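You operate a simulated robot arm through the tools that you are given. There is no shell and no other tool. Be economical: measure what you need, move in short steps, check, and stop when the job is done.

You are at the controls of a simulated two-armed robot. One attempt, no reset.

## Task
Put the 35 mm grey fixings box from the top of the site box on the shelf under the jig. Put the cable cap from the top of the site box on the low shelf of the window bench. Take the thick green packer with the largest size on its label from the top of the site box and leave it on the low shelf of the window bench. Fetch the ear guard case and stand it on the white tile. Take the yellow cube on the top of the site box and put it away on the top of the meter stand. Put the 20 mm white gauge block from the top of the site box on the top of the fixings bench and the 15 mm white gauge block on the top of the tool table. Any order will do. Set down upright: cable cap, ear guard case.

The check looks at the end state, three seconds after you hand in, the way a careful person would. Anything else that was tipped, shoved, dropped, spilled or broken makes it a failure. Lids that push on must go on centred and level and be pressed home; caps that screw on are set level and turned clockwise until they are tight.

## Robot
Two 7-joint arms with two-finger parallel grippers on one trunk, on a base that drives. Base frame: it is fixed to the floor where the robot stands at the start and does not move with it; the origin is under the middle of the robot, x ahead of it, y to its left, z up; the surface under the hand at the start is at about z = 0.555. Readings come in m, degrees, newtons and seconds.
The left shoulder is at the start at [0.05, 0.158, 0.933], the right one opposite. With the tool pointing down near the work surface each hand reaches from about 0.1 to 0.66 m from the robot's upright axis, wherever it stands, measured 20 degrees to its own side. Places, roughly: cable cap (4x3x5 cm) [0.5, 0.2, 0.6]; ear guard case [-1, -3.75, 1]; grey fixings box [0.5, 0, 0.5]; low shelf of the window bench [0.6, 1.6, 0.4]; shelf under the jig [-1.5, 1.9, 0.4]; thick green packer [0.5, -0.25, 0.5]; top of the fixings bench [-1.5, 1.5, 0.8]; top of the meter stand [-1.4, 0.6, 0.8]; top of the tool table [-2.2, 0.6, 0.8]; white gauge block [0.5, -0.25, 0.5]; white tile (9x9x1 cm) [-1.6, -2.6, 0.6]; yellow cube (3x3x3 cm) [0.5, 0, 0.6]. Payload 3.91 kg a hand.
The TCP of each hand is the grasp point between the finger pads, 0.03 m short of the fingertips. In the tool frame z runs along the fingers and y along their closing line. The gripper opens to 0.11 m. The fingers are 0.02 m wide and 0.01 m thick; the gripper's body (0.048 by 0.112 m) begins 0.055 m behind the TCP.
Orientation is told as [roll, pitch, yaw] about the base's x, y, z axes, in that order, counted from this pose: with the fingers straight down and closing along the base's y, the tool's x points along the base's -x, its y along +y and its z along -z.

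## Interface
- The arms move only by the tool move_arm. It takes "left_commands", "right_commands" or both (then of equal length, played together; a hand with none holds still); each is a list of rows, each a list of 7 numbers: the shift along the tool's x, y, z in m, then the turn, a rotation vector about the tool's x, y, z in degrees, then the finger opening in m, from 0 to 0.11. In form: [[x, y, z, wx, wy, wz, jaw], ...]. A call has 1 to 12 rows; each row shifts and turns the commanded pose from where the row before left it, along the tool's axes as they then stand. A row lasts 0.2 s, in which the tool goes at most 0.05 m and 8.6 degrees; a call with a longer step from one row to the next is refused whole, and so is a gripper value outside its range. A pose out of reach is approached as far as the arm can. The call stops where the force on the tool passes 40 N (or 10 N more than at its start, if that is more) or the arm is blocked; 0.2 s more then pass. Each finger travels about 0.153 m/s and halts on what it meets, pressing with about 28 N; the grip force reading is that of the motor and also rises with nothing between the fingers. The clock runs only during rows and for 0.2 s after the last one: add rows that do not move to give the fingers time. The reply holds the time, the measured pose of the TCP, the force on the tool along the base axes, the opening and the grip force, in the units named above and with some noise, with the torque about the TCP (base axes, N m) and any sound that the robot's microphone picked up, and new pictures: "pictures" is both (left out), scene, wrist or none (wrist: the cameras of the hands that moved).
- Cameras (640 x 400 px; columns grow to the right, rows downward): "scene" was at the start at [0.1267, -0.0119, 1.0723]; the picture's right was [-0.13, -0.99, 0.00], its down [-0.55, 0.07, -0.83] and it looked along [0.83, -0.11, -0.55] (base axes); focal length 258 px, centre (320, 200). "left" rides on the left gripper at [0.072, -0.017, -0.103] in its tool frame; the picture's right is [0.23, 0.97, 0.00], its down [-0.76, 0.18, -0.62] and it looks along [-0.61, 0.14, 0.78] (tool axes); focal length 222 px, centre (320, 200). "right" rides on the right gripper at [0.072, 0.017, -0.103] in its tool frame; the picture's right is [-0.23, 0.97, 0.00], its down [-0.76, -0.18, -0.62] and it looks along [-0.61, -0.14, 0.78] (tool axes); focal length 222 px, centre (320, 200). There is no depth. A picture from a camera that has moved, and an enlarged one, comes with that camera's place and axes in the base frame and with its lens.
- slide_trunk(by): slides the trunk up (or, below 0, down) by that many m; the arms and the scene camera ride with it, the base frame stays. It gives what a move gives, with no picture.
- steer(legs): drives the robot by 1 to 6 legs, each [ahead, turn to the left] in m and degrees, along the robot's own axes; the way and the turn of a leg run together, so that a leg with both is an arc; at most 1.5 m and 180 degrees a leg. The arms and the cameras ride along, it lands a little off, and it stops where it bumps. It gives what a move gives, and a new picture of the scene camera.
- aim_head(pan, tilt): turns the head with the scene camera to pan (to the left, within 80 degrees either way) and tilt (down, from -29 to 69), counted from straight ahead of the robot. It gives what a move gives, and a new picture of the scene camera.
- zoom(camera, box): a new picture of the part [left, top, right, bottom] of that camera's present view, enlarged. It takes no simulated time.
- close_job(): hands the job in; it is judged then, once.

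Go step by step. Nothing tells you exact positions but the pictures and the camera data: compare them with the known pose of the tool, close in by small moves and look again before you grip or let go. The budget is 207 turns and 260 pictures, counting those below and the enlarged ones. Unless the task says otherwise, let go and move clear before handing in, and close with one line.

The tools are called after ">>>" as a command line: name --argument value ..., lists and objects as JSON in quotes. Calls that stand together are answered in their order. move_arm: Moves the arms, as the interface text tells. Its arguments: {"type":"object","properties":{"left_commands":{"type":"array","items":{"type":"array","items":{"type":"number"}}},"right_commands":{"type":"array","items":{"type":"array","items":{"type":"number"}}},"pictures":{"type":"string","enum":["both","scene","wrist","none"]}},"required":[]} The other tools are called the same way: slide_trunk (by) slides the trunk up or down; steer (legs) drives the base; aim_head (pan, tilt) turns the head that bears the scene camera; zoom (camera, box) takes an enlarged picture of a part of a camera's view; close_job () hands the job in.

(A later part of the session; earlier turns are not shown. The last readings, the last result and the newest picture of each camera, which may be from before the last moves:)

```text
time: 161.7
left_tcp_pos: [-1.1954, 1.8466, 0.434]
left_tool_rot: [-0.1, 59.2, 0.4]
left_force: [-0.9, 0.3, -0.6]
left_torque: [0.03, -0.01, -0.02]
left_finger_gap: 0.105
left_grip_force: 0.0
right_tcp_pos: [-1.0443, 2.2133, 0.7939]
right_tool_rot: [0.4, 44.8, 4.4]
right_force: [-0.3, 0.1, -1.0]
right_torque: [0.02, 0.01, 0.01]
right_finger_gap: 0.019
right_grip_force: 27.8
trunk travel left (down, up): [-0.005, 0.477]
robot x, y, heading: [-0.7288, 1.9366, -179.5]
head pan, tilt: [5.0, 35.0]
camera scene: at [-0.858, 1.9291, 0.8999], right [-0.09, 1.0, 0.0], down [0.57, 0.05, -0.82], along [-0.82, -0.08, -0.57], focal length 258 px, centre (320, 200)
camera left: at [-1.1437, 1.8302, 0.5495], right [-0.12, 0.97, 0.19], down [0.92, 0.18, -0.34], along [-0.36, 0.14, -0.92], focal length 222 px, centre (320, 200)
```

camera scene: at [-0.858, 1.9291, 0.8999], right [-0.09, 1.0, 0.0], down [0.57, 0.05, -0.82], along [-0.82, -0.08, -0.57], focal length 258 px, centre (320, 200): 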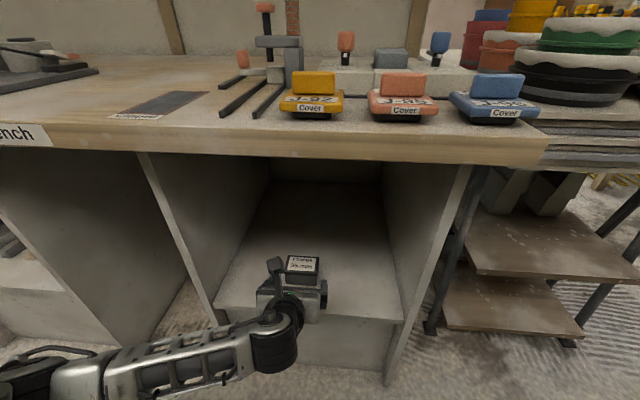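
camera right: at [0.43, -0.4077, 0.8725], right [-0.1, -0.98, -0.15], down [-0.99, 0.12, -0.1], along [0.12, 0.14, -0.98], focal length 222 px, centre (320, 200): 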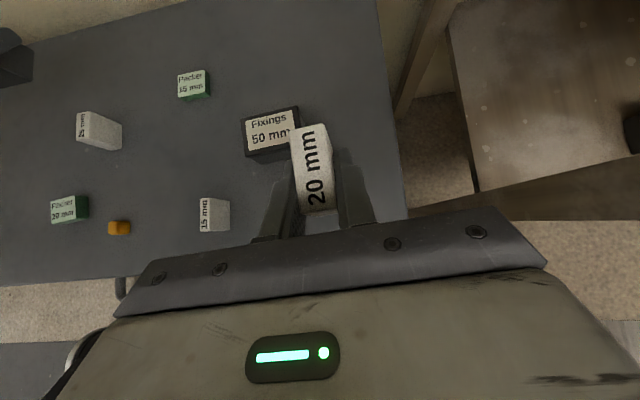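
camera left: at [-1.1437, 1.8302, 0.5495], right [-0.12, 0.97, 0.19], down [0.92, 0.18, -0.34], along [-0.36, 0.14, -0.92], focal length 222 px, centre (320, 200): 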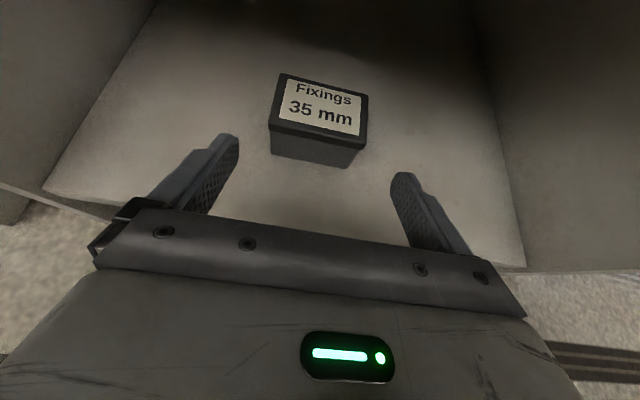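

The 35 mm box sits squarely on the shelf. Next the 20 mm gauge: back out, move to y≈1.24, face west again.

>>> steer --legs '[[-0.28, 0], [0, 89.5], [0.7, 0], [0, -89.5]]'

>>> slide_trunk --by 0.17

>>> aim_head --pan -15 --tilt 35

```text
time: 174.4
left_tcp_pos: [-0.9523, 1.1666, 0.4332]
left_tool_rot: [-0.1, 59.2, -0.7]
left_force: [0.6, 0.1, 0.9]
left_torque: [-0.01, 0.02, -0.03]
left_finger_gap: 0.1051
left_grip_force: 0.0
right_tcp_pos: [-0.7945, 1.5321, 0.7953]
right_tool_rot: [0.4, 44.9, 3.5]
right_force: [-0.7, -0.2, -0.2]
right_torque: [0.01, 0.0, 0.0]
right_finger_gap: 0.0193
right_grip_force: 27.9
trunk travel left (down, up): [-0.005, 0.477]
robot x, y, heading: [-0.484, 1.251, 179.7]
head pan, tilt: [5.0, 35.0]
camera scene: at [-0.6123, 1.2434, 0.9], right [-0.08, 1.0, 0.0], down [0.57, 0.04, -0.82], along [-0.82, -0.06, -0.57], focal length 258 px, centre (320, 200)
```

scene: 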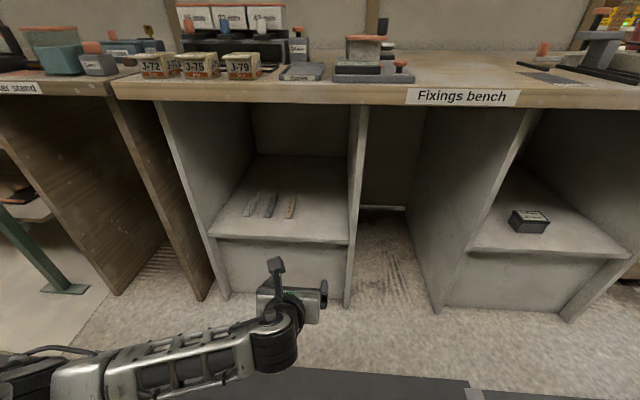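

```text
time: 176.4
left_tcp_pos: [-0.9524, 1.1671, 0.6026]
left_tool_rot: [-0.1, 59.2, -0.7]
left_force: [-0.1, 0.1, -1.0]
left_torque: [0.01, 0.01, -0.02]
left_finger_gap: 0.1052
left_grip_force: 0.0
right_tcp_pos: [-0.7934, 1.5302, 0.9649]
right_tool_rot: [0.4, 44.8, 3.5]
right_force: [1.0, -0.1, -0.2]
right_torque: [0.01, -0.02, 0.0]
right_finger_gap: 0.0194
right_grip_force: 27.8
trunk travel left (down, up): [-0.175, 0.307]
robot x, y, heading: [-0.4849, 1.2505, 179.5]
head pan, tilt: [5.0, 35.0]
```

```text
time: 177.2
left_tcp_pos: [-0.9517, 1.1681, 0.6044]
left_tool_rot: [-0.1, 59.2, -0.7]
left_force: [-0.3, 0.8, -0.8]
left_torque: [-0.02, 0.02, -0.02]
left_finger_gap: 0.105
left_grip_force: 0.1
right_tcp_pos: [-0.7924, 1.5312, 0.9656]
right_tool_rot: [0.4, 44.8, 3.5]
right_force: [-0.6, -0.3, -0.2]
right_torque: [-0.04, 0.01, 0.01]
right_finger_gap: 0.019
right_grip_force: 28.0
trunk travel left (down, up): [-0.175, 0.307]
robot x, y, heading: [-0.4845, 1.2511, 179.5]
head pan, tilt: [-15.0, 35.0]
camera scene: at [-0.6094, 1.2738, 1.07], right [0.27, 0.96, 0.0], down [0.55, -0.15, -0.82], along [-0.79, 0.22, -0.57], focal length 258 px, centre (320, 200)
```

scene: 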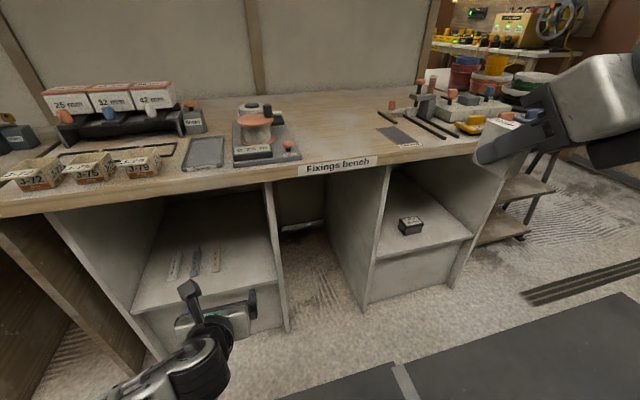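

The clear spot at about (-1.3, 1.53) is straight ahead of the right hand. Drive ahead 0.2 and extend the right hand over it.

>>> steer --legs '[[0.2, 0]]'

>>> move_arm --right_commands '[[0.028, 0, 0.028, 0, 0, 0, 0], [0.028, 0, 0.028, 0, 0, 0, 0], [0.028, 0, 0.028, 0, 0, 0, 0], [0.028, 0, 0.028, 0, 0, 0, 0], [0.028, 0, 0.028, 0, 0, 0, 0], [0.028, 0, 0.028, 0, 0, 0, 0], [0.028, 0, 0.028, 0, 0, 0, 0]]'

```text
time: 178.8
left_tcp_pos: [-1.1472, 1.1673, 0.6026]
left_tool_rot: [-0.1, 59.3, -0.5]
left_force: [-0.2, 0.0, 0.3]
left_torque: [-0.01, 0.0, 0.0]
left_finger_gap: 0.1051
left_grip_force: 0.1
right_tcp_pos: [-0.9899, 1.5318, 0.965]
right_tool_rot: [0.4, 44.9, 3.6]
right_force: [-0.3, -0.8, 0.2]
right_torque: [-0.02, 0.0, -0.03]
right_finger_gap: 0.0193
right_grip_force: 28.2
trunk travel left (down, up): [-0.175, 0.307]
robot x, y, heading: [-0.677, 1.2519, 179.8]
head pan, tilt: [-15.0, 35.0]
camera scene: at [-0.8054, 1.2751, 1.07], right [0.27, 0.96, 0.0], down [0.55, -0.15, -0.82], along [-0.79, 0.22, -0.57], focal length 258 px, centre (320, 200)
```

scene: 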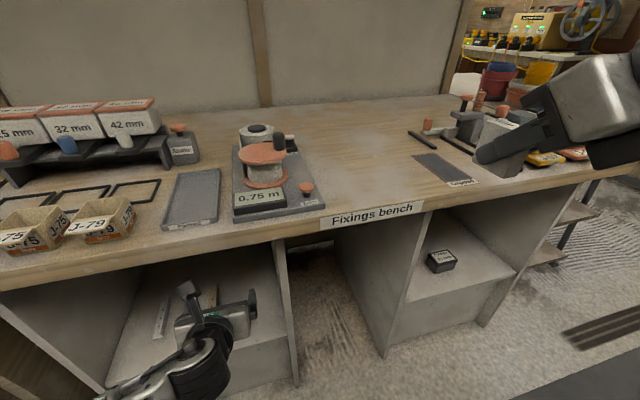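

```text
time: 180.4
left_tcp_pos: [-1.1469, 1.1679, 0.6034]
left_tool_rot: [0.0, 59.2, -0.6]
left_force: [-1.1, 0.9, -0.4]
left_torque: [0.01, 0.02, 0.02]
left_finger_gap: 0.105
left_grip_force: 0.1
right_tcp_pos: [-1.2667, 1.5168, 0.9648]
right_tool_rot: [0.5, 45.0, 3.6]
right_force: [-0.3, 0.1, 0.2]
right_torque: [0.0, 0.02, 0.03]
right_finger_gap: 0.0191
right_grip_force: 28.0
trunk travel left (down, up): [-0.175, 0.307]
robot x, y, heading: [-0.6795, 1.2531, 179.6]
head pan, tilt: [-15.0, 35.0]
camera scene: at [-0.8054, 1.2751, 1.0699], right [0.27, 0.96, 0.0], down [0.55, -0.15, -0.82], along [-0.79, 0.22, -0.57], focal length 258 px, centre (320, 200)
camera right: at [-1.2472, 1.533, 1.0883], right [0.1, 0.98, -0.15], down [0.99, -0.12, -0.1], along [-0.12, -0.14, -0.98], focal length 222 px, centre (320, 200)
```

scene: 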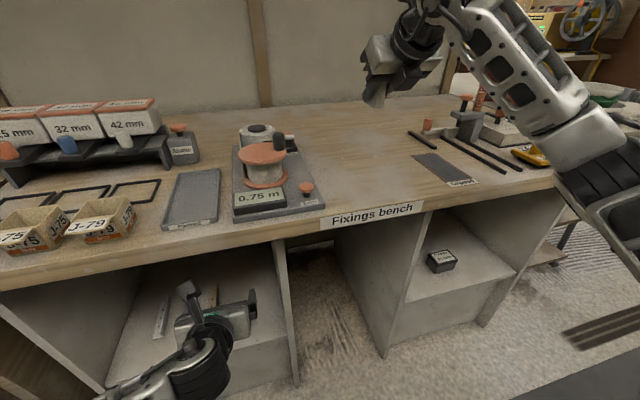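
right: 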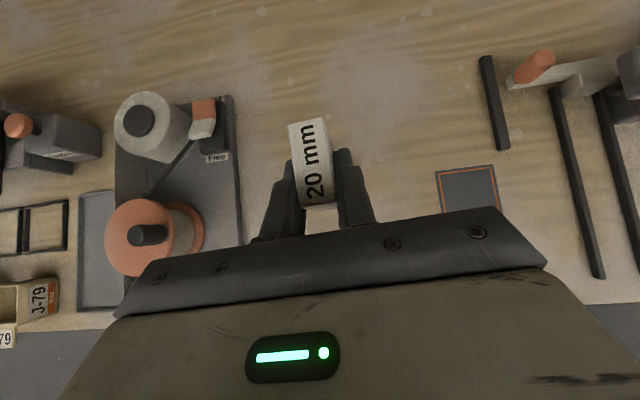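

Clear below. Lower toward the bench top.

>>> move_arm --right_commands '[[-0.0213, 0, 0.0212, 0, 0, 0, 0], [-0.0213, 0, 0.0212, 0, 0, 0, 0], [-0.0213, 0, 0.0212, 0, 0, 0, 0], [0, 0, 0, 0, 0, 0, 0]]' --pictures "wrist"

>>> move_arm --right_commands '[[-0.0035, 0, 0.0035, 0, 0, 0, 0], [-0.0035, 0, 0.0035, 0, 0, 0, 0]]' --pictures "none"

>>> move_arm --right_commands '[[-0.003, 0, 0.003, 0, 0, 0, 0], [-0.003, 0, 0.003, 0, 0, 0, 0]]' --pictures "none"

```text
time: 181.4
left_tcp_pos: [-1.1484, 1.1675, 0.6024]
left_tool_rot: [-0.1, 59.2, -0.5]
left_force: [0.4, -0.4, -0.8]
left_torque: [0.0, -0.02, 0.01]
left_finger_gap: 0.1048
left_grip_force: 0.0
right_tcp_pos: [-1.2647, 1.5164, 0.8758]
right_tool_rot: [0.3, 45.0, 3.6]
right_force: [-1.0, 0.3, -0.8]
right_torque: [0.01, -0.02, 0.02]
right_finger_gap: 0.0191
right_grip_force: 27.9
trunk travel left (down, up): [-0.175, 0.307]
robot x, y, heading: [-0.6774, 1.2485, 179.7]
head pan, tilt: [-15.0, 35.0]
camera right: at [-1.2442, 1.5343, 0.9992], right [0.1, 0.98, -0.16], down [0.99, -0.12, -0.1], along [-0.12, -0.14, -0.98], focal length 222 px, centre (320, 200)
```

right: 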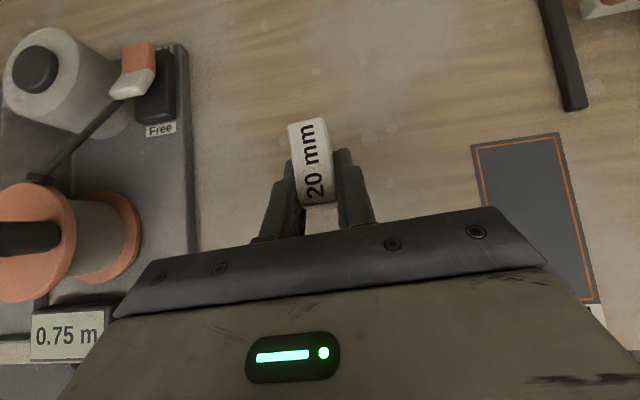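

```text
time: 182.0
left_tcp_pos: [-1.1478, 1.1667, 0.6041]
left_tool_rot: [0.0, 59.0, -0.5]
left_force: [0.3, 1.2, -0.5]
left_torque: [0.02, 0.05, 0.02]
left_finger_gap: 0.1049
left_grip_force: 0.0
right_tcp_pos: [-1.2635, 1.5161, 0.8659]
right_tool_rot: [0.4, 44.9, 3.6]
right_force: [0.4, 1.0, -0.7]
right_torque: [-0.03, -0.02, -0.01]
right_finger_gap: 0.0193
right_grip_force: 28.1
trunk travel left (down, up): [-0.175, 0.307]
robot x, y, heading: [-0.678, 1.2521, 179.5]
head pan, tilt: [-15.0, 35.0]
```

```text
time: 182.6
left_tcp_pos: [-1.1469, 1.1667, 0.6024]
left_tool_rot: [-0.1, 59.2, -0.5]
left_force: [-1.3, -0.2, -0.8]
left_torque: [0.01, -0.02, -0.02]
left_finger_gap: 0.1051
left_grip_force: 0.1
right_tcp_pos: [-1.2643, 1.5181, 0.8551]
right_tool_rot: [0.4, 45.0, 3.5]
right_force: [0.8, 0.7, -1.6]
right_torque: [-0.02, -0.03, -0.01]
right_finger_gap: 0.0192
right_grip_force: 28.4
trunk travel left (down, up): [-0.175, 0.307]
robot x, y, heading: [-0.6783, 1.2534, 179.7]
head pan, tilt: [-15.0, 35.0]
```

>>> move_arm --right_commands '[[-0.003, 0, 0.003, 0, 0, 0, 0], [-0.003, 0, 0.003, 0, 0, 0, 0]]' --pictures "none"

>>> move_arm --right_commands '[[-0.003, 0, 0.003, 0, 0, 0, 0], [-0.002, 0, 0.002, 0, 0, 0, 0]]' --pictures "none"

>>> move_arm --right_commands '[[-0.002, 0, 0.002, 0, 0, 0, 0], [-0.002, 0, 0.002, 0, 0, 0, 0]]' --pictures "wrist"

```text
time: 183.2
left_tcp_pos: [-1.1473, 1.1682, 0.6034]
left_tool_rot: [-0.1, 59.2, -0.5]
left_force: [-0.3, 0.5, -0.7]
left_torque: [-0.01, -0.04, 0.0]
left_finger_gap: 0.1049
left_grip_force: 0.2
right_tcp_pos: [-1.2649, 1.5166, 0.8482]
right_tool_rot: [0.4, 45.0, 3.6]
right_force: [-0.9, 0.0, -1.6]
right_torque: [0.0, -0.01, 0.02]
right_finger_gap: 0.0194
right_grip_force: 28.3
trunk travel left (down, up): [-0.175, 0.307]
robot x, y, heading: [-0.6771, 1.2565, 179.8]
head pan, tilt: [-15.0, 35.0]
```

```text
time: 183.8
left_tcp_pos: [-1.1477, 1.1672, 0.6044]
left_tool_rot: [-0.2, 59.2, -0.5]
left_force: [0.6, -0.5, 0.4]
left_torque: [0.03, 0.01, 0.02]
left_finger_gap: 0.1048
left_grip_force: 0.0
right_tcp_pos: [-1.2661, 1.5156, 0.8403]
right_tool_rot: [0.3, 45.0, 3.5]
right_force: [-0.6, -0.3, -0.5]
right_torque: [-0.02, -0.02, -0.01]
right_finger_gap: 0.0191
right_grip_force: 28.6
trunk travel left (down, up): [-0.175, 0.307]
robot x, y, heading: [-0.6829, 1.2529, 180.0]
head pan, tilt: [-15.0, 35.0]
```

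```text
time: 184.4
left_tcp_pos: [-1.1475, 1.1682, 0.6025]
left_tool_rot: [-0.1, 59.2, -0.6]
left_force: [0.2, -0.6, 0.7]
left_torque: [0.04, 0.03, 0.01]
left_finger_gap: 0.105
left_grip_force: 0.0
right_tcp_pos: [-1.2661, 1.5168, 0.8371]
right_tool_rot: [0.5, 45.0, 3.7]
right_force: [-0.5, 0.0, -0.6]
right_torque: [0.0, -0.02, 0.0]
right_finger_gap: 0.019
right_grip_force: 28.1
trunk travel left (down, up): [-0.175, 0.307]
robot x, y, heading: [-0.6791, 1.2507, 179.7]
head pan, tilt: [-15.0, 35.0]
camera right: at [-1.2461, 1.5339, 0.9589], right [0.1, 0.98, -0.16], down [0.99, -0.12, -0.1], along [-0.11, -0.14, -0.98], focal length 222 px, centre (320, 200)
```

right: 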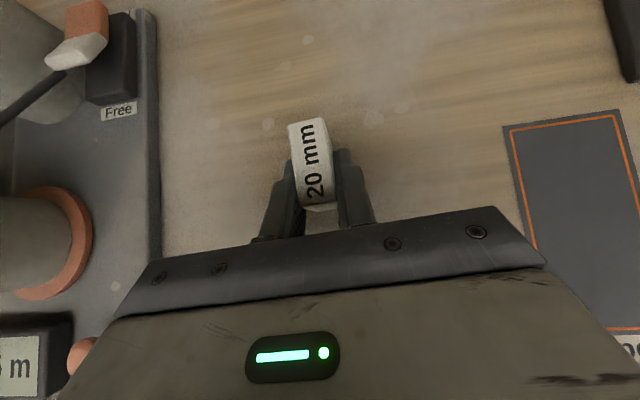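

>>> move_arm --right_commands '[[-0.002, 0, 0.002, 0, 0, 0, 0], [-0.002, 0, 0.002, 0, 0, 0, 0]]' --pictures "none"

>>> move_arm --right_commands '[[-0.002, 0, 0.002, 0, 0, 0, 0], [-0.002, 0, 0.002, 0, 0, 0, 0]]' --pictures "none"

```text
time: 185.0
left_tcp_pos: [-1.1477, 1.1676, 0.6055]
left_tool_rot: [0.0, 59.2, -0.5]
left_force: [-0.2, 0.4, 0.1]
left_torque: [0.01, 0.0, 0.01]
left_finger_gap: 0.1054
left_grip_force: 0.1
right_tcp_pos: [-1.2659, 1.5165, 0.8324]
right_tool_rot: [0.4, 45.3, 3.7]
right_force: [-0.6, 0.9, 8.4]
right_torque: [0.0, -0.08, 0.03]
right_finger_gap: 0.0189
right_grip_force: 28.4
trunk travel left (down, up): [-0.175, 0.307]
robot x, y, heading: [-0.6778, 1.2477, 179.7]
head pan, tilt: [-15.0, 35.0]
```

```text
time: 185.6
left_tcp_pos: [-1.147, 1.1683, 0.6047]
left_tool_rot: [0.2, 59.4, -0.4]
left_force: [-0.2, -0.7, 0.2]
left_torque: [0.0, 0.01, 0.01]
left_finger_gap: 0.105
left_grip_force: 0.1
right_tcp_pos: [-1.2658, 1.5154, 0.8321]
right_tool_rot: [0.5, 45.9, 3.6]
right_force: [-3.5, 1.1, 28.2]
right_torque: [0.0, -0.23, 0.03]
right_finger_gap: 0.0194
right_grip_force: 28.4
trunk travel left (down, up): [-0.175, 0.307]
robot x, y, heading: [-0.6803, 1.2475, 179.4]
head pan, tilt: [-15.0, 35.0]
```

Contact with the bench top. Ease off slightly, open and withdraw.

>>> move_arm --right_commands '[[0.003, 0, -0.003, 0, 0, 0, 0], [0, 0, 0, 0, 0, 0, 0.022], [0, 0, 0, 0, 0, 0, 0.03], [0, 0, 0, 0, 0, 0, 0.05], [0, 0, -0.02, 0, 0, 0, 0.05], [0, 0, -0.04, 0, 0, 0, 0.05], [0, 0, -0.04, 0, 0, 0, 0.05]]'

```text
time: 187.2
left_tcp_pos: [-1.1471, 1.1678, 0.6035]
left_tool_rot: [-0.2, 59.1, -0.5]
left_force: [-0.1, 0.6, -1.2]
left_torque: [-0.01, 0.0, -0.02]
left_finger_gap: 0.1049
left_grip_force: 0.0
right_tcp_pos: [-1.1972, 1.5227, 0.902]
right_tool_rot: [0.4, 44.8, 3.7]
right_force: [0.0, 0.1, 0.3]
right_torque: [-0.01, 0.0, -0.02]
right_finger_gap: 0.0501
right_grip_force: 0.1
trunk travel left (down, up): [-0.175, 0.307]
robot x, y, heading: [-0.6814, 1.2508, 179.7]
head pan, tilt: [-15.0, 35.0]
camera scene: at [-0.8055, 1.275, 1.0699], right [0.27, 0.96, 0.0], down [0.55, -0.15, -0.82], along [-0.79, 0.22, -0.57], focal length 258 px, centre (320, 200)
camera right: at [-1.1781, 1.5402, 1.0246], right [0.1, 0.98, -0.16], down [0.99, -0.12, -0.1], along [-0.11, -0.14, -0.98], focal length 222 px, centre (320, 200)
```

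scene: 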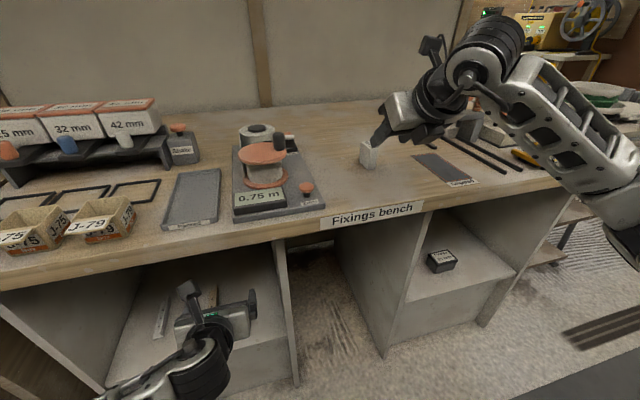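
right: 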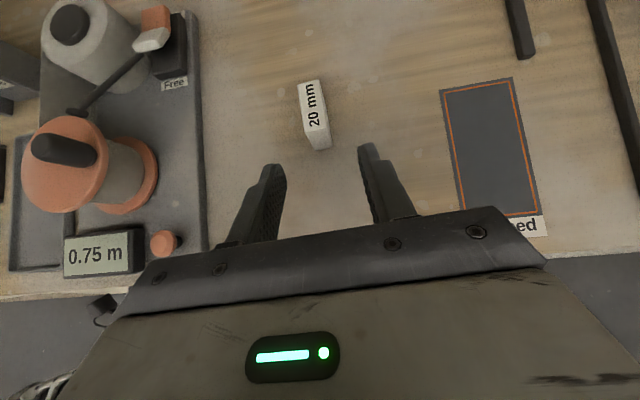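

The gauge stands on the fixings bench. I'll back off and look toward the meter stand and tool table.

>>> move_arm --right_commands '[[-0.02, 0, -0.035, 0, 0, 0, 0.05], [-0.02, 0, -0.035, 0, 0, 0, 0.05], [-0.02, 0, -0.035, 0, 0, 0, 0.05], [-0.02, 0, -0.035, 0, 0, 0, 0.05]]' --pictures "none"

>>> steer --legs '[[-0.25, 0], [0, 85]]'

>>> aim_head --pan -50 --tilt 22

```text
time: 188.2
left_tcp_pos: [-1.1486, 1.166, 0.6028]
left_tool_rot: [0.0, 59.3, -0.5]
left_force: [-0.5, -0.4, -0.2]
left_torque: [0.01, 0.0, 0.0]
left_finger_gap: 0.1054
left_grip_force: 0.1
right_tcp_pos: [-1.0426, 1.5334, 0.9444]
right_tool_rot: [0.5, 44.9, 3.7]
right_force: [0.0, 0.1, -0.6]
right_torque: [-0.04, 0.01, 0.0]
right_finger_gap: 0.0498
right_grip_force: 0.1
trunk travel left (down, up): [-0.175, 0.307]
robot x, y, heading: [-0.6814, 1.2502, 179.6]
head pan, tilt: [-15.0, 35.0]
```

```text
time: 193.7
left_tcp_pos: [-0.3706, 0.7782, 0.6039]
left_tool_rot: [-0.1, 59.2, 85.7]
left_force: [0.4, -0.3, 0.5]
left_torque: [-0.02, -0.02, 0.0]
left_finger_gap: 0.1048
left_grip_force: 0.0
right_tcp_pos: [-0.7283, 0.9062, 0.9433]
right_tool_rot: [0.4, 44.9, 89.9]
right_force: [0.1, -0.4, -0.2]
right_torque: [-0.01, -0.01, -0.01]
right_finger_gap: 0.0502
right_grip_force: 0.2
trunk travel left (down, up): [-0.175, 0.307]
robot x, y, heading: [-0.4214, 1.2488, -94.2]
head pan, tilt: [-15.0, 35.0]
camera scene: at [-0.4567, 1.127, 1.07], right [-0.94, 0.33, 0.0], down [0.19, 0.54, -0.82], along [-0.27, -0.77, -0.57], focal length 258 px, centre (320, 200)
```

scene: 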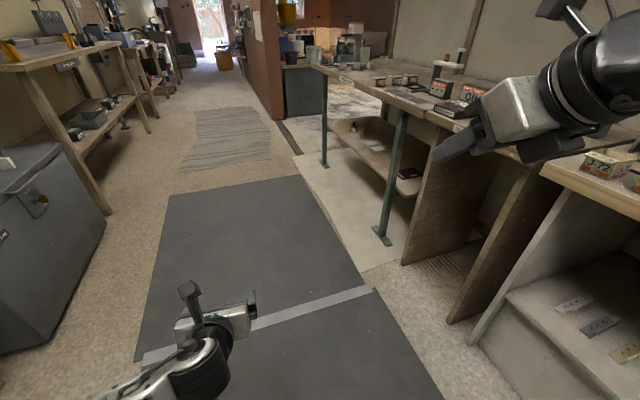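

```text
time: 194.7
left_tcp_pos: [-0.3706, 0.7783, 0.6028]
left_tool_rot: [0.0, 59.1, 85.7]
left_force: [-0.3, 0.9, 0.1]
left_torque: [0.0, 0.01, 0.01]
left_finger_gap: 0.1051
left_grip_force: 0.1
right_tcp_pos: [-0.7284, 0.9071, 0.945]
right_tool_rot: [0.4, 44.9, 89.9]
right_force: [0.5, -0.5, -0.5]
right_torque: [-0.02, 0.01, -0.01]
right_finger_gap: 0.0503
right_grip_force: 0.0
trunk travel left (down, up): [-0.175, 0.307]
robot x, y, heading: [-0.4236, 1.2528, -94.1]
head pan, tilt: [-50.0, 22.0]
camera scene: at [-0.503, 1.1558, 1.0905], right [-0.59, 0.81, 0.0], down [0.3, 0.22, -0.93], along [-0.75, -0.54, -0.37], focal length 258 px, centre (320, 200)
```

scene: 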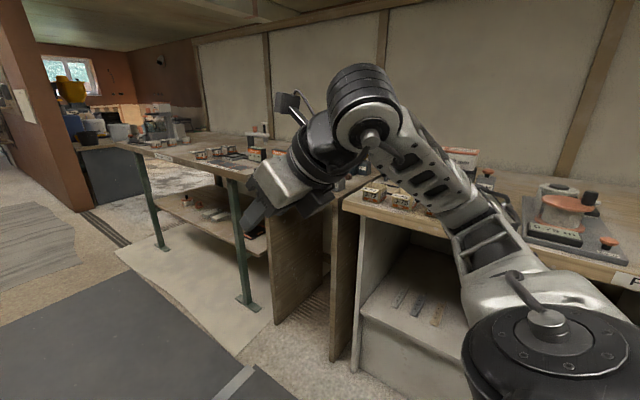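

Let me zoom on the area around the meter stand to find the tool table.

>>> zoom --camera "scene" --box '[100, 90, 290, 210]'

```text
3.33 times, centred on (195, 150) of scene
camera zoom: at [-0.503, 1.1558, 1.0905], right [-0.59, 0.81, 0.0], down [0.3, 0.22, -0.93], along [-0.75, -0.54, -0.37], focal length 862 px, centre (737, 367)
```

zoom: 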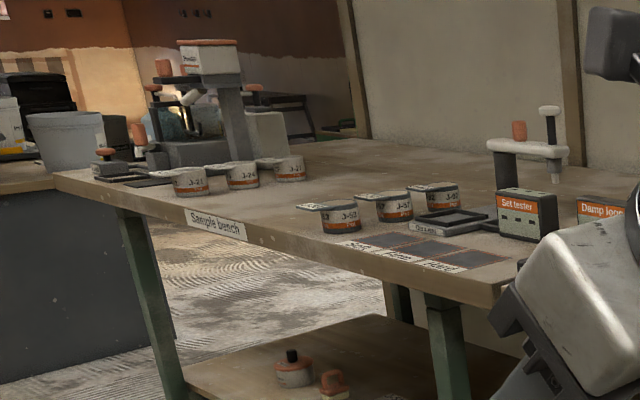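

The tool table must be behind the partition; I'll find it later. Now to the site box for the cube and the 15 mm gauge.

>>> move_arm --left_commands '[[0.0345, 0, -0.0203, 0, 0, 0, 0.08], [0.0345, 0, -0.0203, 0, 0, 0, 0.08], [0.0345, 0, -0.0203, 0, 0, 0, 0.08], [0.0345, 0, -0.0203, 0, 0, 0, 0.08]]' --pictures "none"

>>> steer --legs '[[0, 4], [1.22, 0], [0, 88]]'

>>> aim_head --pan 0 --tilt 50

```text
time: 195.7
left_tcp_pos: [-0.3687, 0.7759, 0.7661]
left_tool_rot: [-0.1, 59.2, 85.6]
left_force: [0.8, 0.2, 0.3]
left_torque: [-0.01, 0.0, 0.0]
left_finger_gap: 0.08
left_grip_force: 0.1
right_tcp_pos: [-0.728, 0.9072, 0.9434]
right_tool_rot: [0.3, 45.0, 89.9]
right_force: [-0.4, 0.1, 0.3]
right_torque: [-0.03, 0.02, -0.01]
right_finger_gap: 0.0499
right_grip_force: 0.0
trunk travel left (down, up): [-0.175, 0.307]
robot x, y, heading: [-0.4241, 1.2506, -93.8]
head pan, tilt: [-50.0, 22.0]
```

```text
time: 206.1
left_tcp_pos: [0.039, 0.1334, 0.7655]
left_tool_rot: [0.0, 59.2, -180.0]
left_force: [0.1, 0.3, 0.0]
left_torque: [0.03, 0.03, 0.02]
left_finger_gap: 0.0799
left_grip_force: 0.0
right_tcp_pos: [-0.0654, -0.2346, 0.9436]
right_tool_rot: [0.5, 44.9, -175.9]
right_force: [0.4, -0.6, 0.4]
right_torque: [-0.01, -0.03, 0.02]
right_finger_gap: 0.0502
right_grip_force: 0.0
trunk travel left (down, up): [-0.175, 0.307]
robot x, y, heading: [-0.4317, 0.0457, 0.2]
head pan, tilt: [-50.0, 22.0]
camera scene: at [-0.3327, -0.0267, 1.0906], right [-0.76, -0.64, 0.0], down [-0.24, 0.29, -0.93], along [0.6, -0.71, -0.37], focal length 258 px, centre (320, 200)
```

scene: 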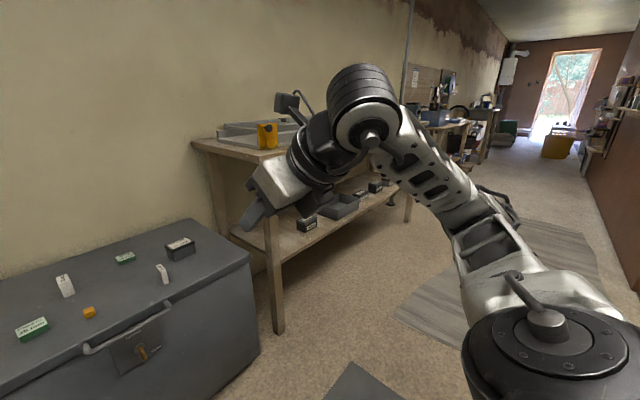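

```text
time: 207.3
left_tcp_pos: [0.039, 0.1335, 0.7651]
left_tool_rot: [0.0, 59.2, -180.0]
left_force: [-0.3, 0.1, 0.0]
left_torque: [-0.02, 0.01, 0.0]
left_finger_gap: 0.0801
left_grip_force: 0.0
right_tcp_pos: [-0.0655, -0.2339, 0.9442]
right_tool_rot: [0.4, 44.9, -175.8]
right_force: [-1.1, 0.2, 0.0]
right_torque: [0.03, -0.02, -0.01]
right_finger_gap: 0.0501
right_grip_force: 0.1
trunk travel left (down, up): [-0.175, 0.307]
robot x, y, heading: [-0.4309, 0.0482, 0.3]
head pan, tilt: [0.0, 50.0]
camera scene: at [-0.3154, 0.0443, 1.0483], right [0.0, -1.0, 0.0], down [-0.77, 0.0, -0.64], along [0.64, 0.0, -0.77], focal length 258 px, centre (320, 200)
```

scene: 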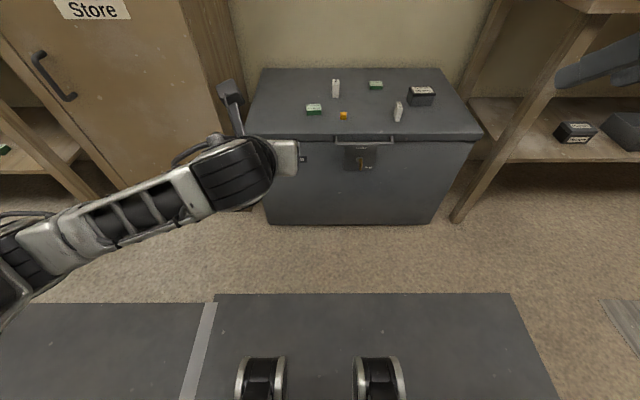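

Approach 0.35 m so both targets sit at a comfortable reach, then position the hands above them.

>>> steer --legs '[[0.35, 0]]'

>>> move_arm --left_commands '[[0.01, 0.028, 0.018, 0, 0, 0, 0.08], [0.01, 0.028, 0.018, 0, 0, 0, 0.08], [0, 0.028, 0.005, 0, 0, 0, 0.08], [0, 0.028, 0, 0, 0, 0, 0.08], [0, 0.028, 0, 0, 0, 0, 0.08], [0, 0.024, 0, 0, 0, 0, 0.08]]' --right_commands '[[-0.01, 0, 0.04, 0, 0, 0, 0.08], [-0.01, 0, 0.04, 0, 0, 0, 0.08], [-0.01, 0, 0.04, 0, 0, 0, 0.08], [-0.01, 0, 0.04, 0, 0, 0, 0.08], [-0.01, 0, 0.04, 0, 0, 0, 0.08], [-0.01, 0, 0.04, 0, 0, 0, 0.08]]'

```text
time: 209.6
left_tcp_pos: [0.3871, 0.1306, 0.765]
left_tool_rot: [0.0, 59.4, 179.7]
left_force: [0.3, 0.1, 0.8]
left_torque: [0.02, -0.01, -0.01]
left_finger_gap: 0.0801
left_grip_force: 0.0
right_tcp_pos: [0.2802, -0.2357, 0.9432]
right_tool_rot: [0.4, 45.0, -176.2]
right_force: [-0.2, -0.3, 0.6]
right_torque: [0.02, -0.02, 0.01]
right_finger_gap: 0.0502
right_grip_force: 0.0
trunk travel left (down, up): [-0.175, 0.307]
robot x, y, heading: [-0.0823, 0.0453, -0.3]
head pan, tilt: [0.0, 50.0]
camera scene: at [0.0328, 0.0433, 1.0482], right [0.0, -1.0, 0.0], down [-0.77, 0.0, -0.64], along [0.64, 0.0, -0.77], focal length 258 px, centre (320, 200)
```

scene: 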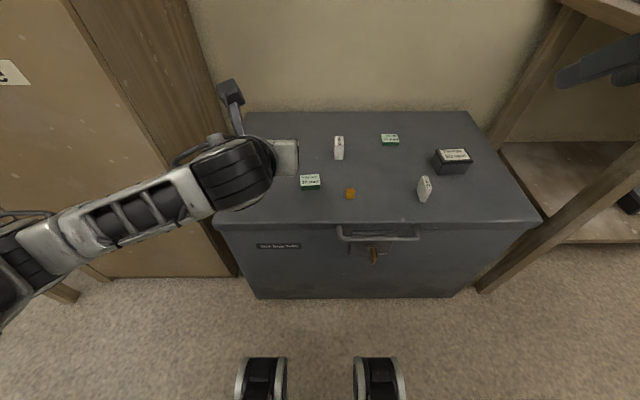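

```text
time: 211.0
left_tcp_pos: [0.4324, -0.0323, 0.7589]
left_tool_rot: [0.0, 59.4, 179.8]
left_force: [0.2, -0.8, 0.0]
left_torque: [-0.02, 0.03, -0.01]
left_finger_gap: 0.08
left_grip_force: 0.1
right_tcp_pos: [0.4089, -0.2283, 0.7303]
right_tool_rot: [0.6, 44.9, -176.2]
right_force: [0.0, -0.2, -0.6]
right_torque: [0.0, -0.01, 0.0]
right_finger_gap: 0.0799
right_grip_force: 0.1
trunk travel left (down, up): [-0.175, 0.307]
robot x, y, heading: [-0.0856, 0.0427, -0.2]
head pan, tilt: [0.0, 50.0]
camera scene: at [0.0328, 0.0434, 1.0483], right [0.0, -1.0, 0.0], down [-0.77, 0.0, -0.64], along [0.64, 0.0, -0.77], focal length 258 px, centre (320, 200)
camera right: at [0.3869, -0.2454, 0.8543], right [-0.1, -0.98, -0.15], down [-0.99, 0.12, -0.1], along [0.11, 0.14, -0.98], focal length 222 px, centre (320, 200)
camera left: at [0.3812, -0.0169, 0.8745], right [0.11, -0.97, 0.2], down [-0.93, -0.17, -0.34], along [0.36, -0.14, -0.92], focal length 222 px, centre (320, 200)
```

scene: 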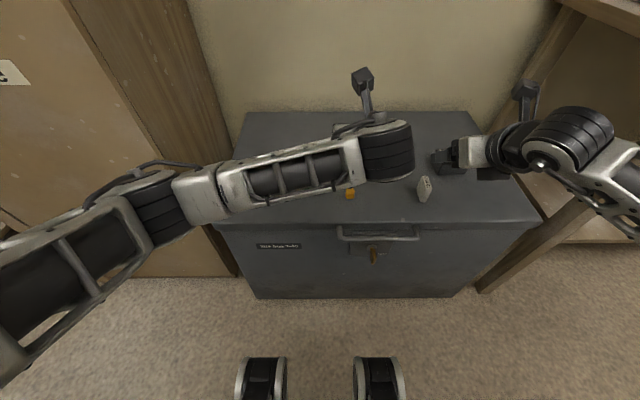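
right: 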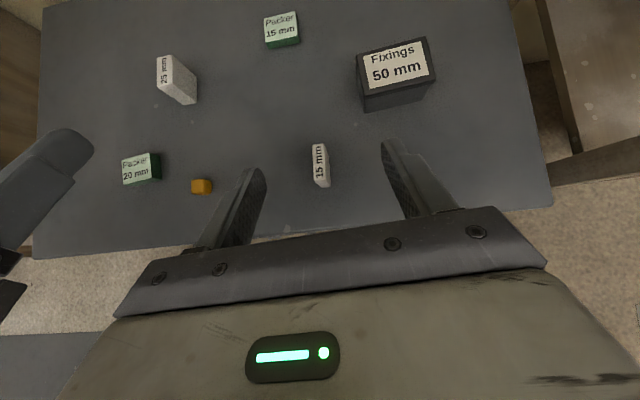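
left: 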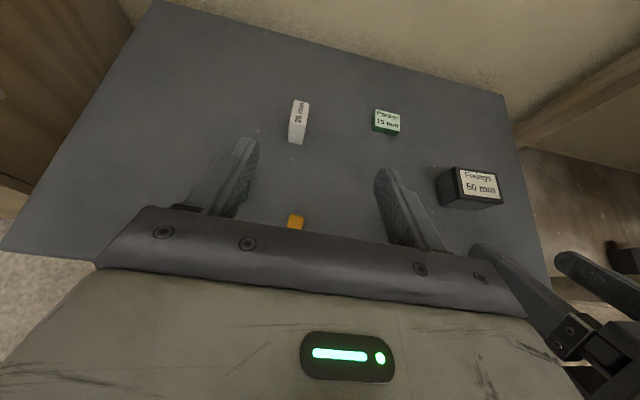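

Cube at (0.458, -0.038) and 15 mm gauge at (0.466, -0.214). Descend around both, with a small yaw correction on the right.

>>> move_arm --left_commands '[[-0.0291, 0.0011, 0.0204, 0, 0, 0, 0.06], [-0.0291, 0.0011, 0.0204, 0, 0, 0, 0.06], [-0.0291, 0.0011, 0.0204, 0, 0, 0, 0.06], [-0.0291, 0.0011, 0.0204, 0, 0, 0, 0.06], [-0.0281, 0.0011, 0.0197, 0, 0, 0, 0.06], [0, 0, 0, 0, 0, 0, 0.06]]' --right_commands '[[-0.0132, -0.003, 0.027, -3.95, 0, 3.95, 0.07], [-0.0132, -0.003, 0.027, 0, 0, 0, 0.07], [-0.0132, -0.003, 0.027, 0, 0, 0, 0.07], [-0.0132, -0.003, 0.027, 0, 0, 0, 0.07], [-0.0132, -0.003, 0.027, 0, 0, 0, 0.07], [0, 0, 0, 0, 0, 0, 0.07]]' --pictures "wrist"

```text
time: 212.4
left_tcp_pos: [0.4442, -0.0386, 0.5832]
left_tool_rot: [0.0, 59.3, 179.7]
left_force: [0.5, -0.3, 0.4]
left_torque: [0.03, 0.01, -0.01]
left_finger_gap: 0.0599
left_grip_force: 0.0
right_tcp_pos: [0.4556, -0.2174, 0.5864]
right_tool_rot: [0.4, 45.1, 178.2]
right_force: [1.1, -0.2, -0.8]
right_torque: [0.01, -0.03, 0.0]
right_finger_gap: 0.0699
right_grip_force: 0.1
trunk travel left (down, up): [-0.175, 0.307]
robot x, y, heading: [-0.0828, 0.0441, -0.2]
head pan, tilt: [0.0, 50.0]
camera right: at [0.4325, -0.2324, 0.711], right [-0.2, -0.97, -0.16], down [-0.97, 0.21, -0.1], along [0.13, 0.13, -0.98], focal length 222 px, centre (320, 200)
camera left: at [0.3922, -0.0223, 0.6995], right [0.11, -0.97, 0.2], down [-0.93, -0.17, -0.34], along [0.36, -0.14, -0.92], focal length 222 px, centre (320, 200)
```

right: 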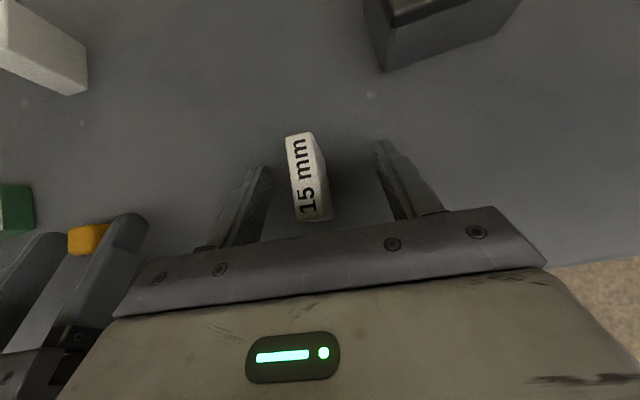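
left: 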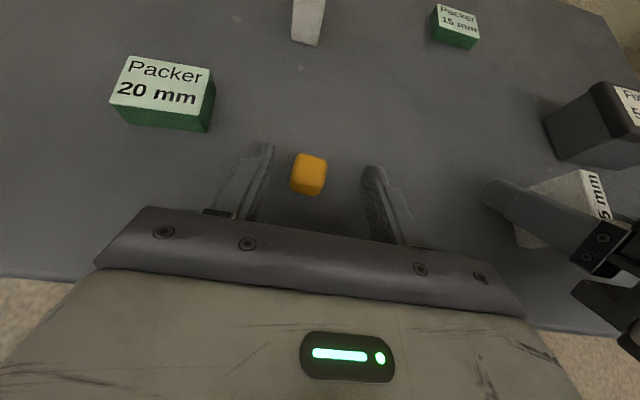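

Small sideways corrections of ~6 mm on both, then close.

>>> move_arm --left_commands '[[0.002, -0.006, 0.004, 0, 0, 0, 0.06], [0, 0, 0, 0, 0, 0, 0.06], [0, 0, 0, 0, 0, 0, 0.0], [0, 0, 0, 0, 0, 0, 0.0], [0, 0, 0, 0, 0, 0, 0.0]]' --right_commands '[[0.001, -0.006, 0.001, 0, 0, 0, 0.07], [0, 0, 0, 0, 0, 0, 0.07], [0, 0, 0, 0, 0, 0, 0.0], [0, 0, 0, 0, 0, 0, 0.0], [0, 0, 0, 0, 0, 0, 0.0]]' --pictures "wrist"

```text
time: 213.6
left_tcp_pos: [0.448, -0.0318, 0.5858]
left_tool_rot: [0.0, 59.2, 179.7]
left_force: [-0.5, -0.6, 0.4]
left_torque: [0.03, 0.0, 0.01]
left_finger_gap: 0.0203
left_grip_force: 28.3
right_tcp_pos: [0.4563, -0.2115, 0.5883]
right_tool_rot: [0.4, 44.9, 178.2]
right_force: [-0.6, -0.2, -0.1]
right_torque: [-0.02, 0.01, -0.03]
right_finger_gap: 0.0144
right_grip_force: 27.8
trunk travel left (down, up): [-0.175, 0.307]
robot x, y, heading: [-0.0827, 0.0416, -0.3]
head pan, tilt: [0.0, 50.0]
camera right: at [0.4345, -0.2265, 0.7118], right [-0.2, -0.97, -0.15], down [-0.97, 0.21, -0.1], along [0.13, 0.13, -0.98], focal length 222 px, centre (320, 200)
camera left: at [0.3961, -0.0163, 0.7], right [0.11, -0.97, 0.2], down [-0.93, -0.17, -0.34], along [0.36, -0.14, -0.92], focal length 222 px, centre (320, 200)
```

right: 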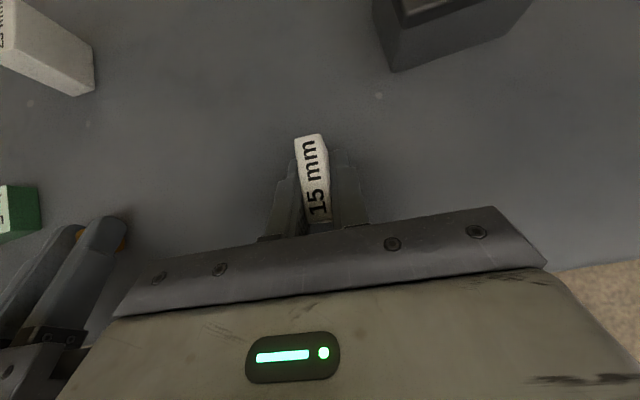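
left: 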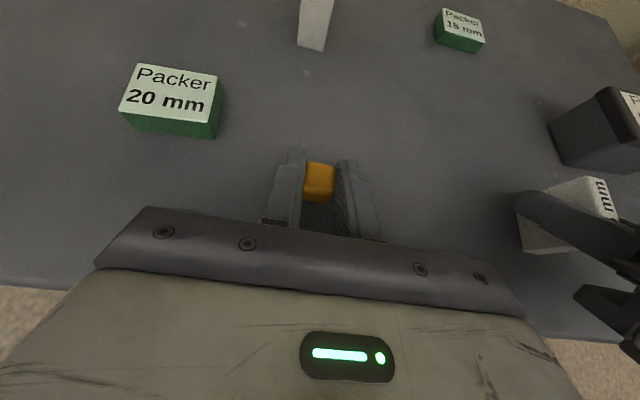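

Both gripped (cube 20 mm, gauge 14.4 mm). Lift and back off.

>>> move_arm --left_commands '[[0.0345, 0, -0.0203, 0, 0, 0, 0.0], [0.0345, 0, -0.0203, 0, 0, 0, 0.0], [0.0345, 0, -0.0203, 0, 0, 0, 0.0], [0.0345, 0, -0.0203, 0, 0, 0, 0]]' --right_commands '[[0.0284, 0, -0.0282, 0, 0, 0, 0], [0.0284, 0, -0.0282, 0, 0, 0, 0], [0.0284, 0, -0.0282, 0, 0, 0, 0], [0.0284, 0, -0.0282, 0, 0, 0, 0]]'

>>> steer --legs '[[-0.33, 0]]'

```text
time: 214.6
left_tcp_pos: [0.4504, -0.0322, 0.7463]
left_tool_rot: [-0.1, 59.2, 179.7]
left_force: [-0.1, 1.2, 0.0]
left_torque: [0.0, -0.02, 0.0]
left_finger_gap: 0.02
left_grip_force: 27.8
right_tcp_pos: [0.4568, -0.2113, 0.7488]
right_tool_rot: [0.5, 44.8, 178.4]
right_force: [0.0, 0.5, -0.3]
right_torque: [-0.02, 0.03, 0.0]
right_finger_gap: 0.0142
right_grip_force: 27.6
trunk travel left (down, up): [-0.175, 0.307]
robot x, y, heading: [-0.0865, 0.0435, -0.3]
head pan, tilt: [0.0, 50.0]
camera scene: at [0.0329, 0.0433, 1.0481], right [0.0, -1.0, 0.0], down [-0.77, 0.0, -0.64], along [0.64, 0.0, -0.77], focal length 258 px, centre (320, 200)
camera right: at [0.4348, -0.2264, 0.8728], right [-0.2, -0.97, -0.15], down [-0.97, 0.21, -0.1], along [0.13, 0.13, -0.98], focal length 222 px, centre (320, 200)
camera left: at [0.3986, -0.0155, 0.8613], right [0.11, -0.97, 0.19], down [-0.93, -0.17, -0.34], along [0.36, -0.14, -0.92], focal length 222 px, centre (320, 200)
```

scene: 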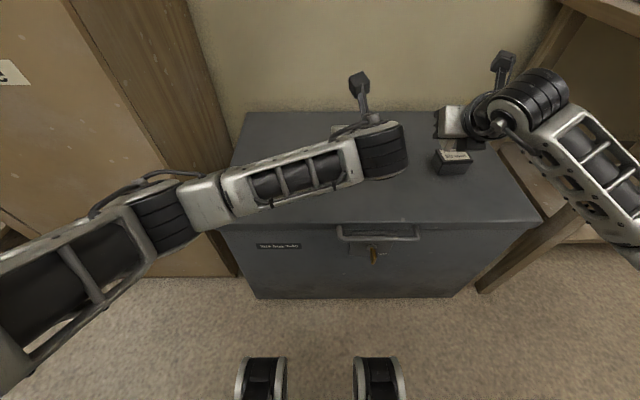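
right: 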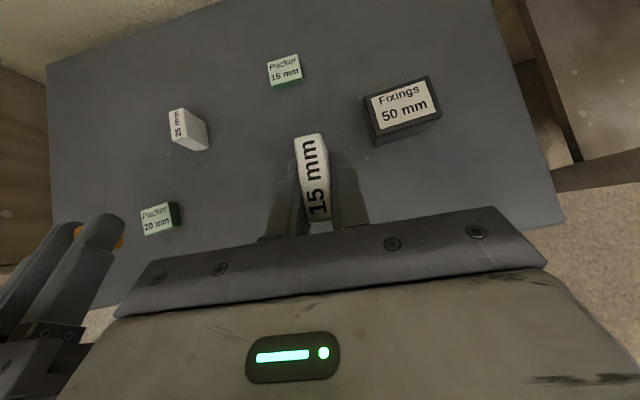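
left: 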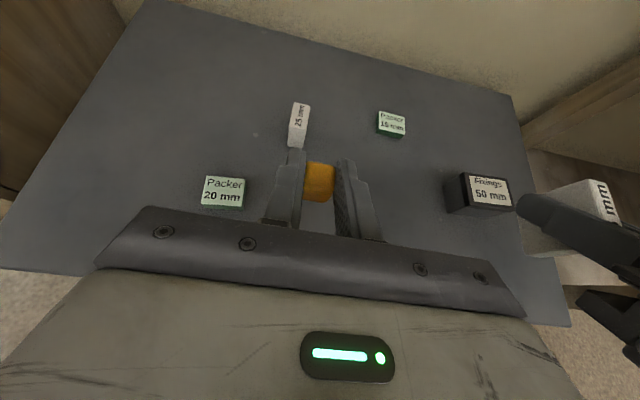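

```text
time: 216.8
left_tcp_pos: [0.1179, -0.0296, 0.7446]
left_tool_rot: [0.0, 59.2, 179.9]
left_force: [1.0, -0.4, 0.7]
left_torque: [-0.03, -0.01, -0.01]
left_finger_gap: 0.0205
left_grip_force: 27.5
right_tcp_pos: [0.126, -0.2084, 0.7482]
right_tool_rot: [0.5, 44.9, 178.5]
right_force: [-0.8, -0.5, 0.2]
right_torque: [0.01, 0.0, -0.01]
right_finger_gap: 0.0141
right_grip_force: 27.4
trunk travel left (down, up): [-0.175, 0.307]
robot x, y, heading: [-0.4155, 0.044, -0.1]
head pan, tilt: [0.0, 50.0]
camera scene: at [-0.3002, 0.0445, 1.0482], right [0.0, -1.0, 0.0], down [-0.77, 0.0, -0.64], along [0.64, 0.0, -0.77], focal length 258 px, centre (320, 200)
```

scene: 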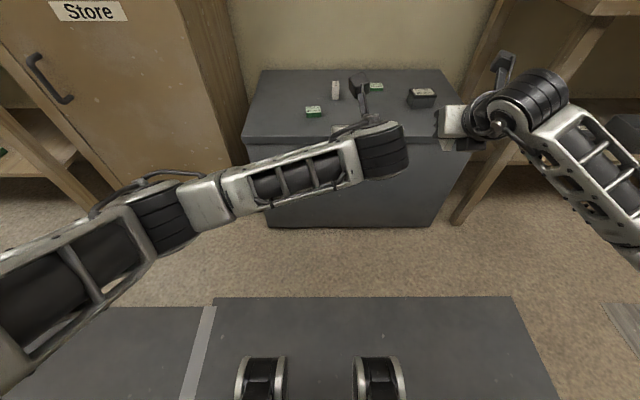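

Both held. Now drive to face the meter stand at y≈0.55.

>>> steer --legs '[[0, 90], [0.55, 0], [0, 90]]'

>>> slide_trunk --by 0.2

>>> move_arm --left_commands '[[0, -0.04, 0, 0, 0, 0, 0], [0, -0.04, 0, 0, 0, 0, 0], [0, -0.04, 0, 0, 0, 0, 0], [0, -0.04, 0, 0, 0, 0, 0]]' --pictures "scene"

```text
time: 227.4
left_tcp_pos: [-0.9303, 0.6912, 0.7458]
left_tool_rot: [0.1, 59.2, -4.1]
left_force: [0.1, -0.5, -0.3]
left_torque: [-0.05, -0.01, 0.03]
left_finger_gap: 0.0198
left_grip_force: 27.4
right_tcp_pos: [-0.9265, 0.8701, 0.7482]
right_tool_rot: [0.5, 45.0, -5.5]
right_force: [0.5, 1.0, 0.3]
right_torque: [0.02, 0.0, 0.0]
right_finger_gap: 0.0142
right_grip_force: 28.3
trunk travel left (down, up): [-0.175, 0.307]
robot x, y, heading: [-0.4017, 0.5778, 176.2]
head pan, tilt: [0.0, 50.0]
camera scene: at [-0.5217, 0.5876, 1.0482], right [0.07, 1.0, 0.0], down [0.76, -0.05, -0.64], along [-0.64, 0.04, -0.77], focal length 258 px, centre (320, 200)
```

scene: 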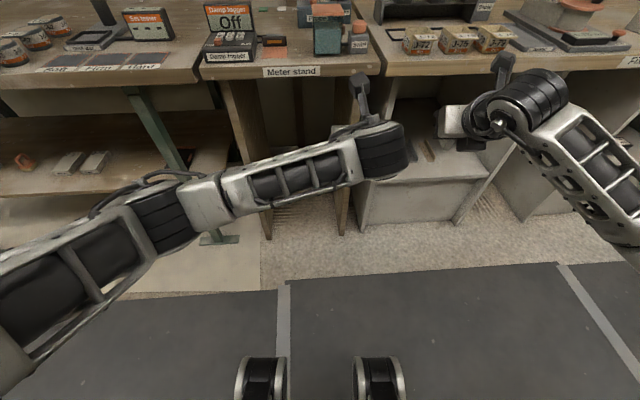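

```text
time: 229.6
left_tcp_pos: [-0.9307, 0.6905, 0.945]
left_tool_rot: [-0.1, 59.2, -4.0]
left_force: [-0.9, -0.2, -0.2]
left_torque: [-0.01, 0.0, 0.01]
left_finger_gap: 0.0203
left_grip_force: 28.4
right_tcp_pos: [-0.9263, 0.8696, 0.9492]
right_tool_rot: [0.5, 44.8, -5.5]
right_force: [-0.6, -0.1, -0.4]
right_torque: [-0.04, 0.0, 0.01]
right_finger_gap: 0.0139
right_grip_force: 27.8
trunk travel left (down, up): [-0.375, 0.107]
robot x, y, heading: [-0.4017, 0.5806, 175.9]
head pan, tilt: [0.0, 50.0]
```

```text
time: 230.6
left_tcp_pos: [-0.9468, 0.5304, 0.9433]
left_tool_rot: [0.2, 59.2, -4.0]
left_force: [0.8, 0.2, -1.0]
left_torque: [0.03, 0.01, -0.03]
left_finger_gap: 0.0204
left_grip_force: 27.9
right_tcp_pos: [-0.9269, 0.8689, 0.9489]
right_tool_rot: [0.6, 44.9, -5.6]
right_force: [0.5, 0.6, -0.6]
right_torque: [0.02, -0.02, 0.01]
right_finger_gap: 0.0146
right_grip_force: 28.1
trunk travel left (down, up): [-0.375, 0.107]
robot x, y, heading: [-0.4014, 0.5802, 176.3]
head pan, tilt: [0.0, 50.0]
camera scene: at [-0.5217, 0.5873, 1.2482], right [0.07, 1.0, 0.0], down [0.76, -0.05, -0.64], along [-0.64, 0.04, -0.77], focal length 258 px, centre (320, 200)
```

scene: 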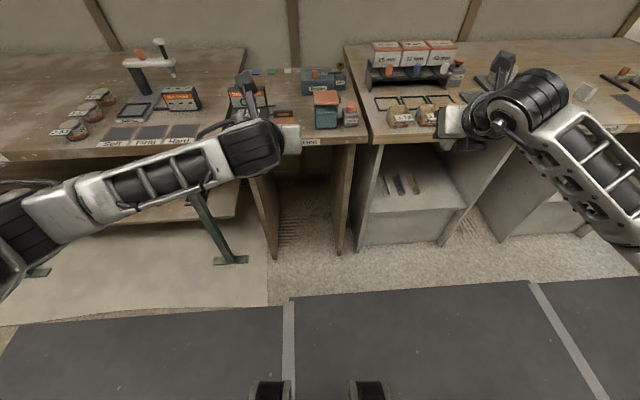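

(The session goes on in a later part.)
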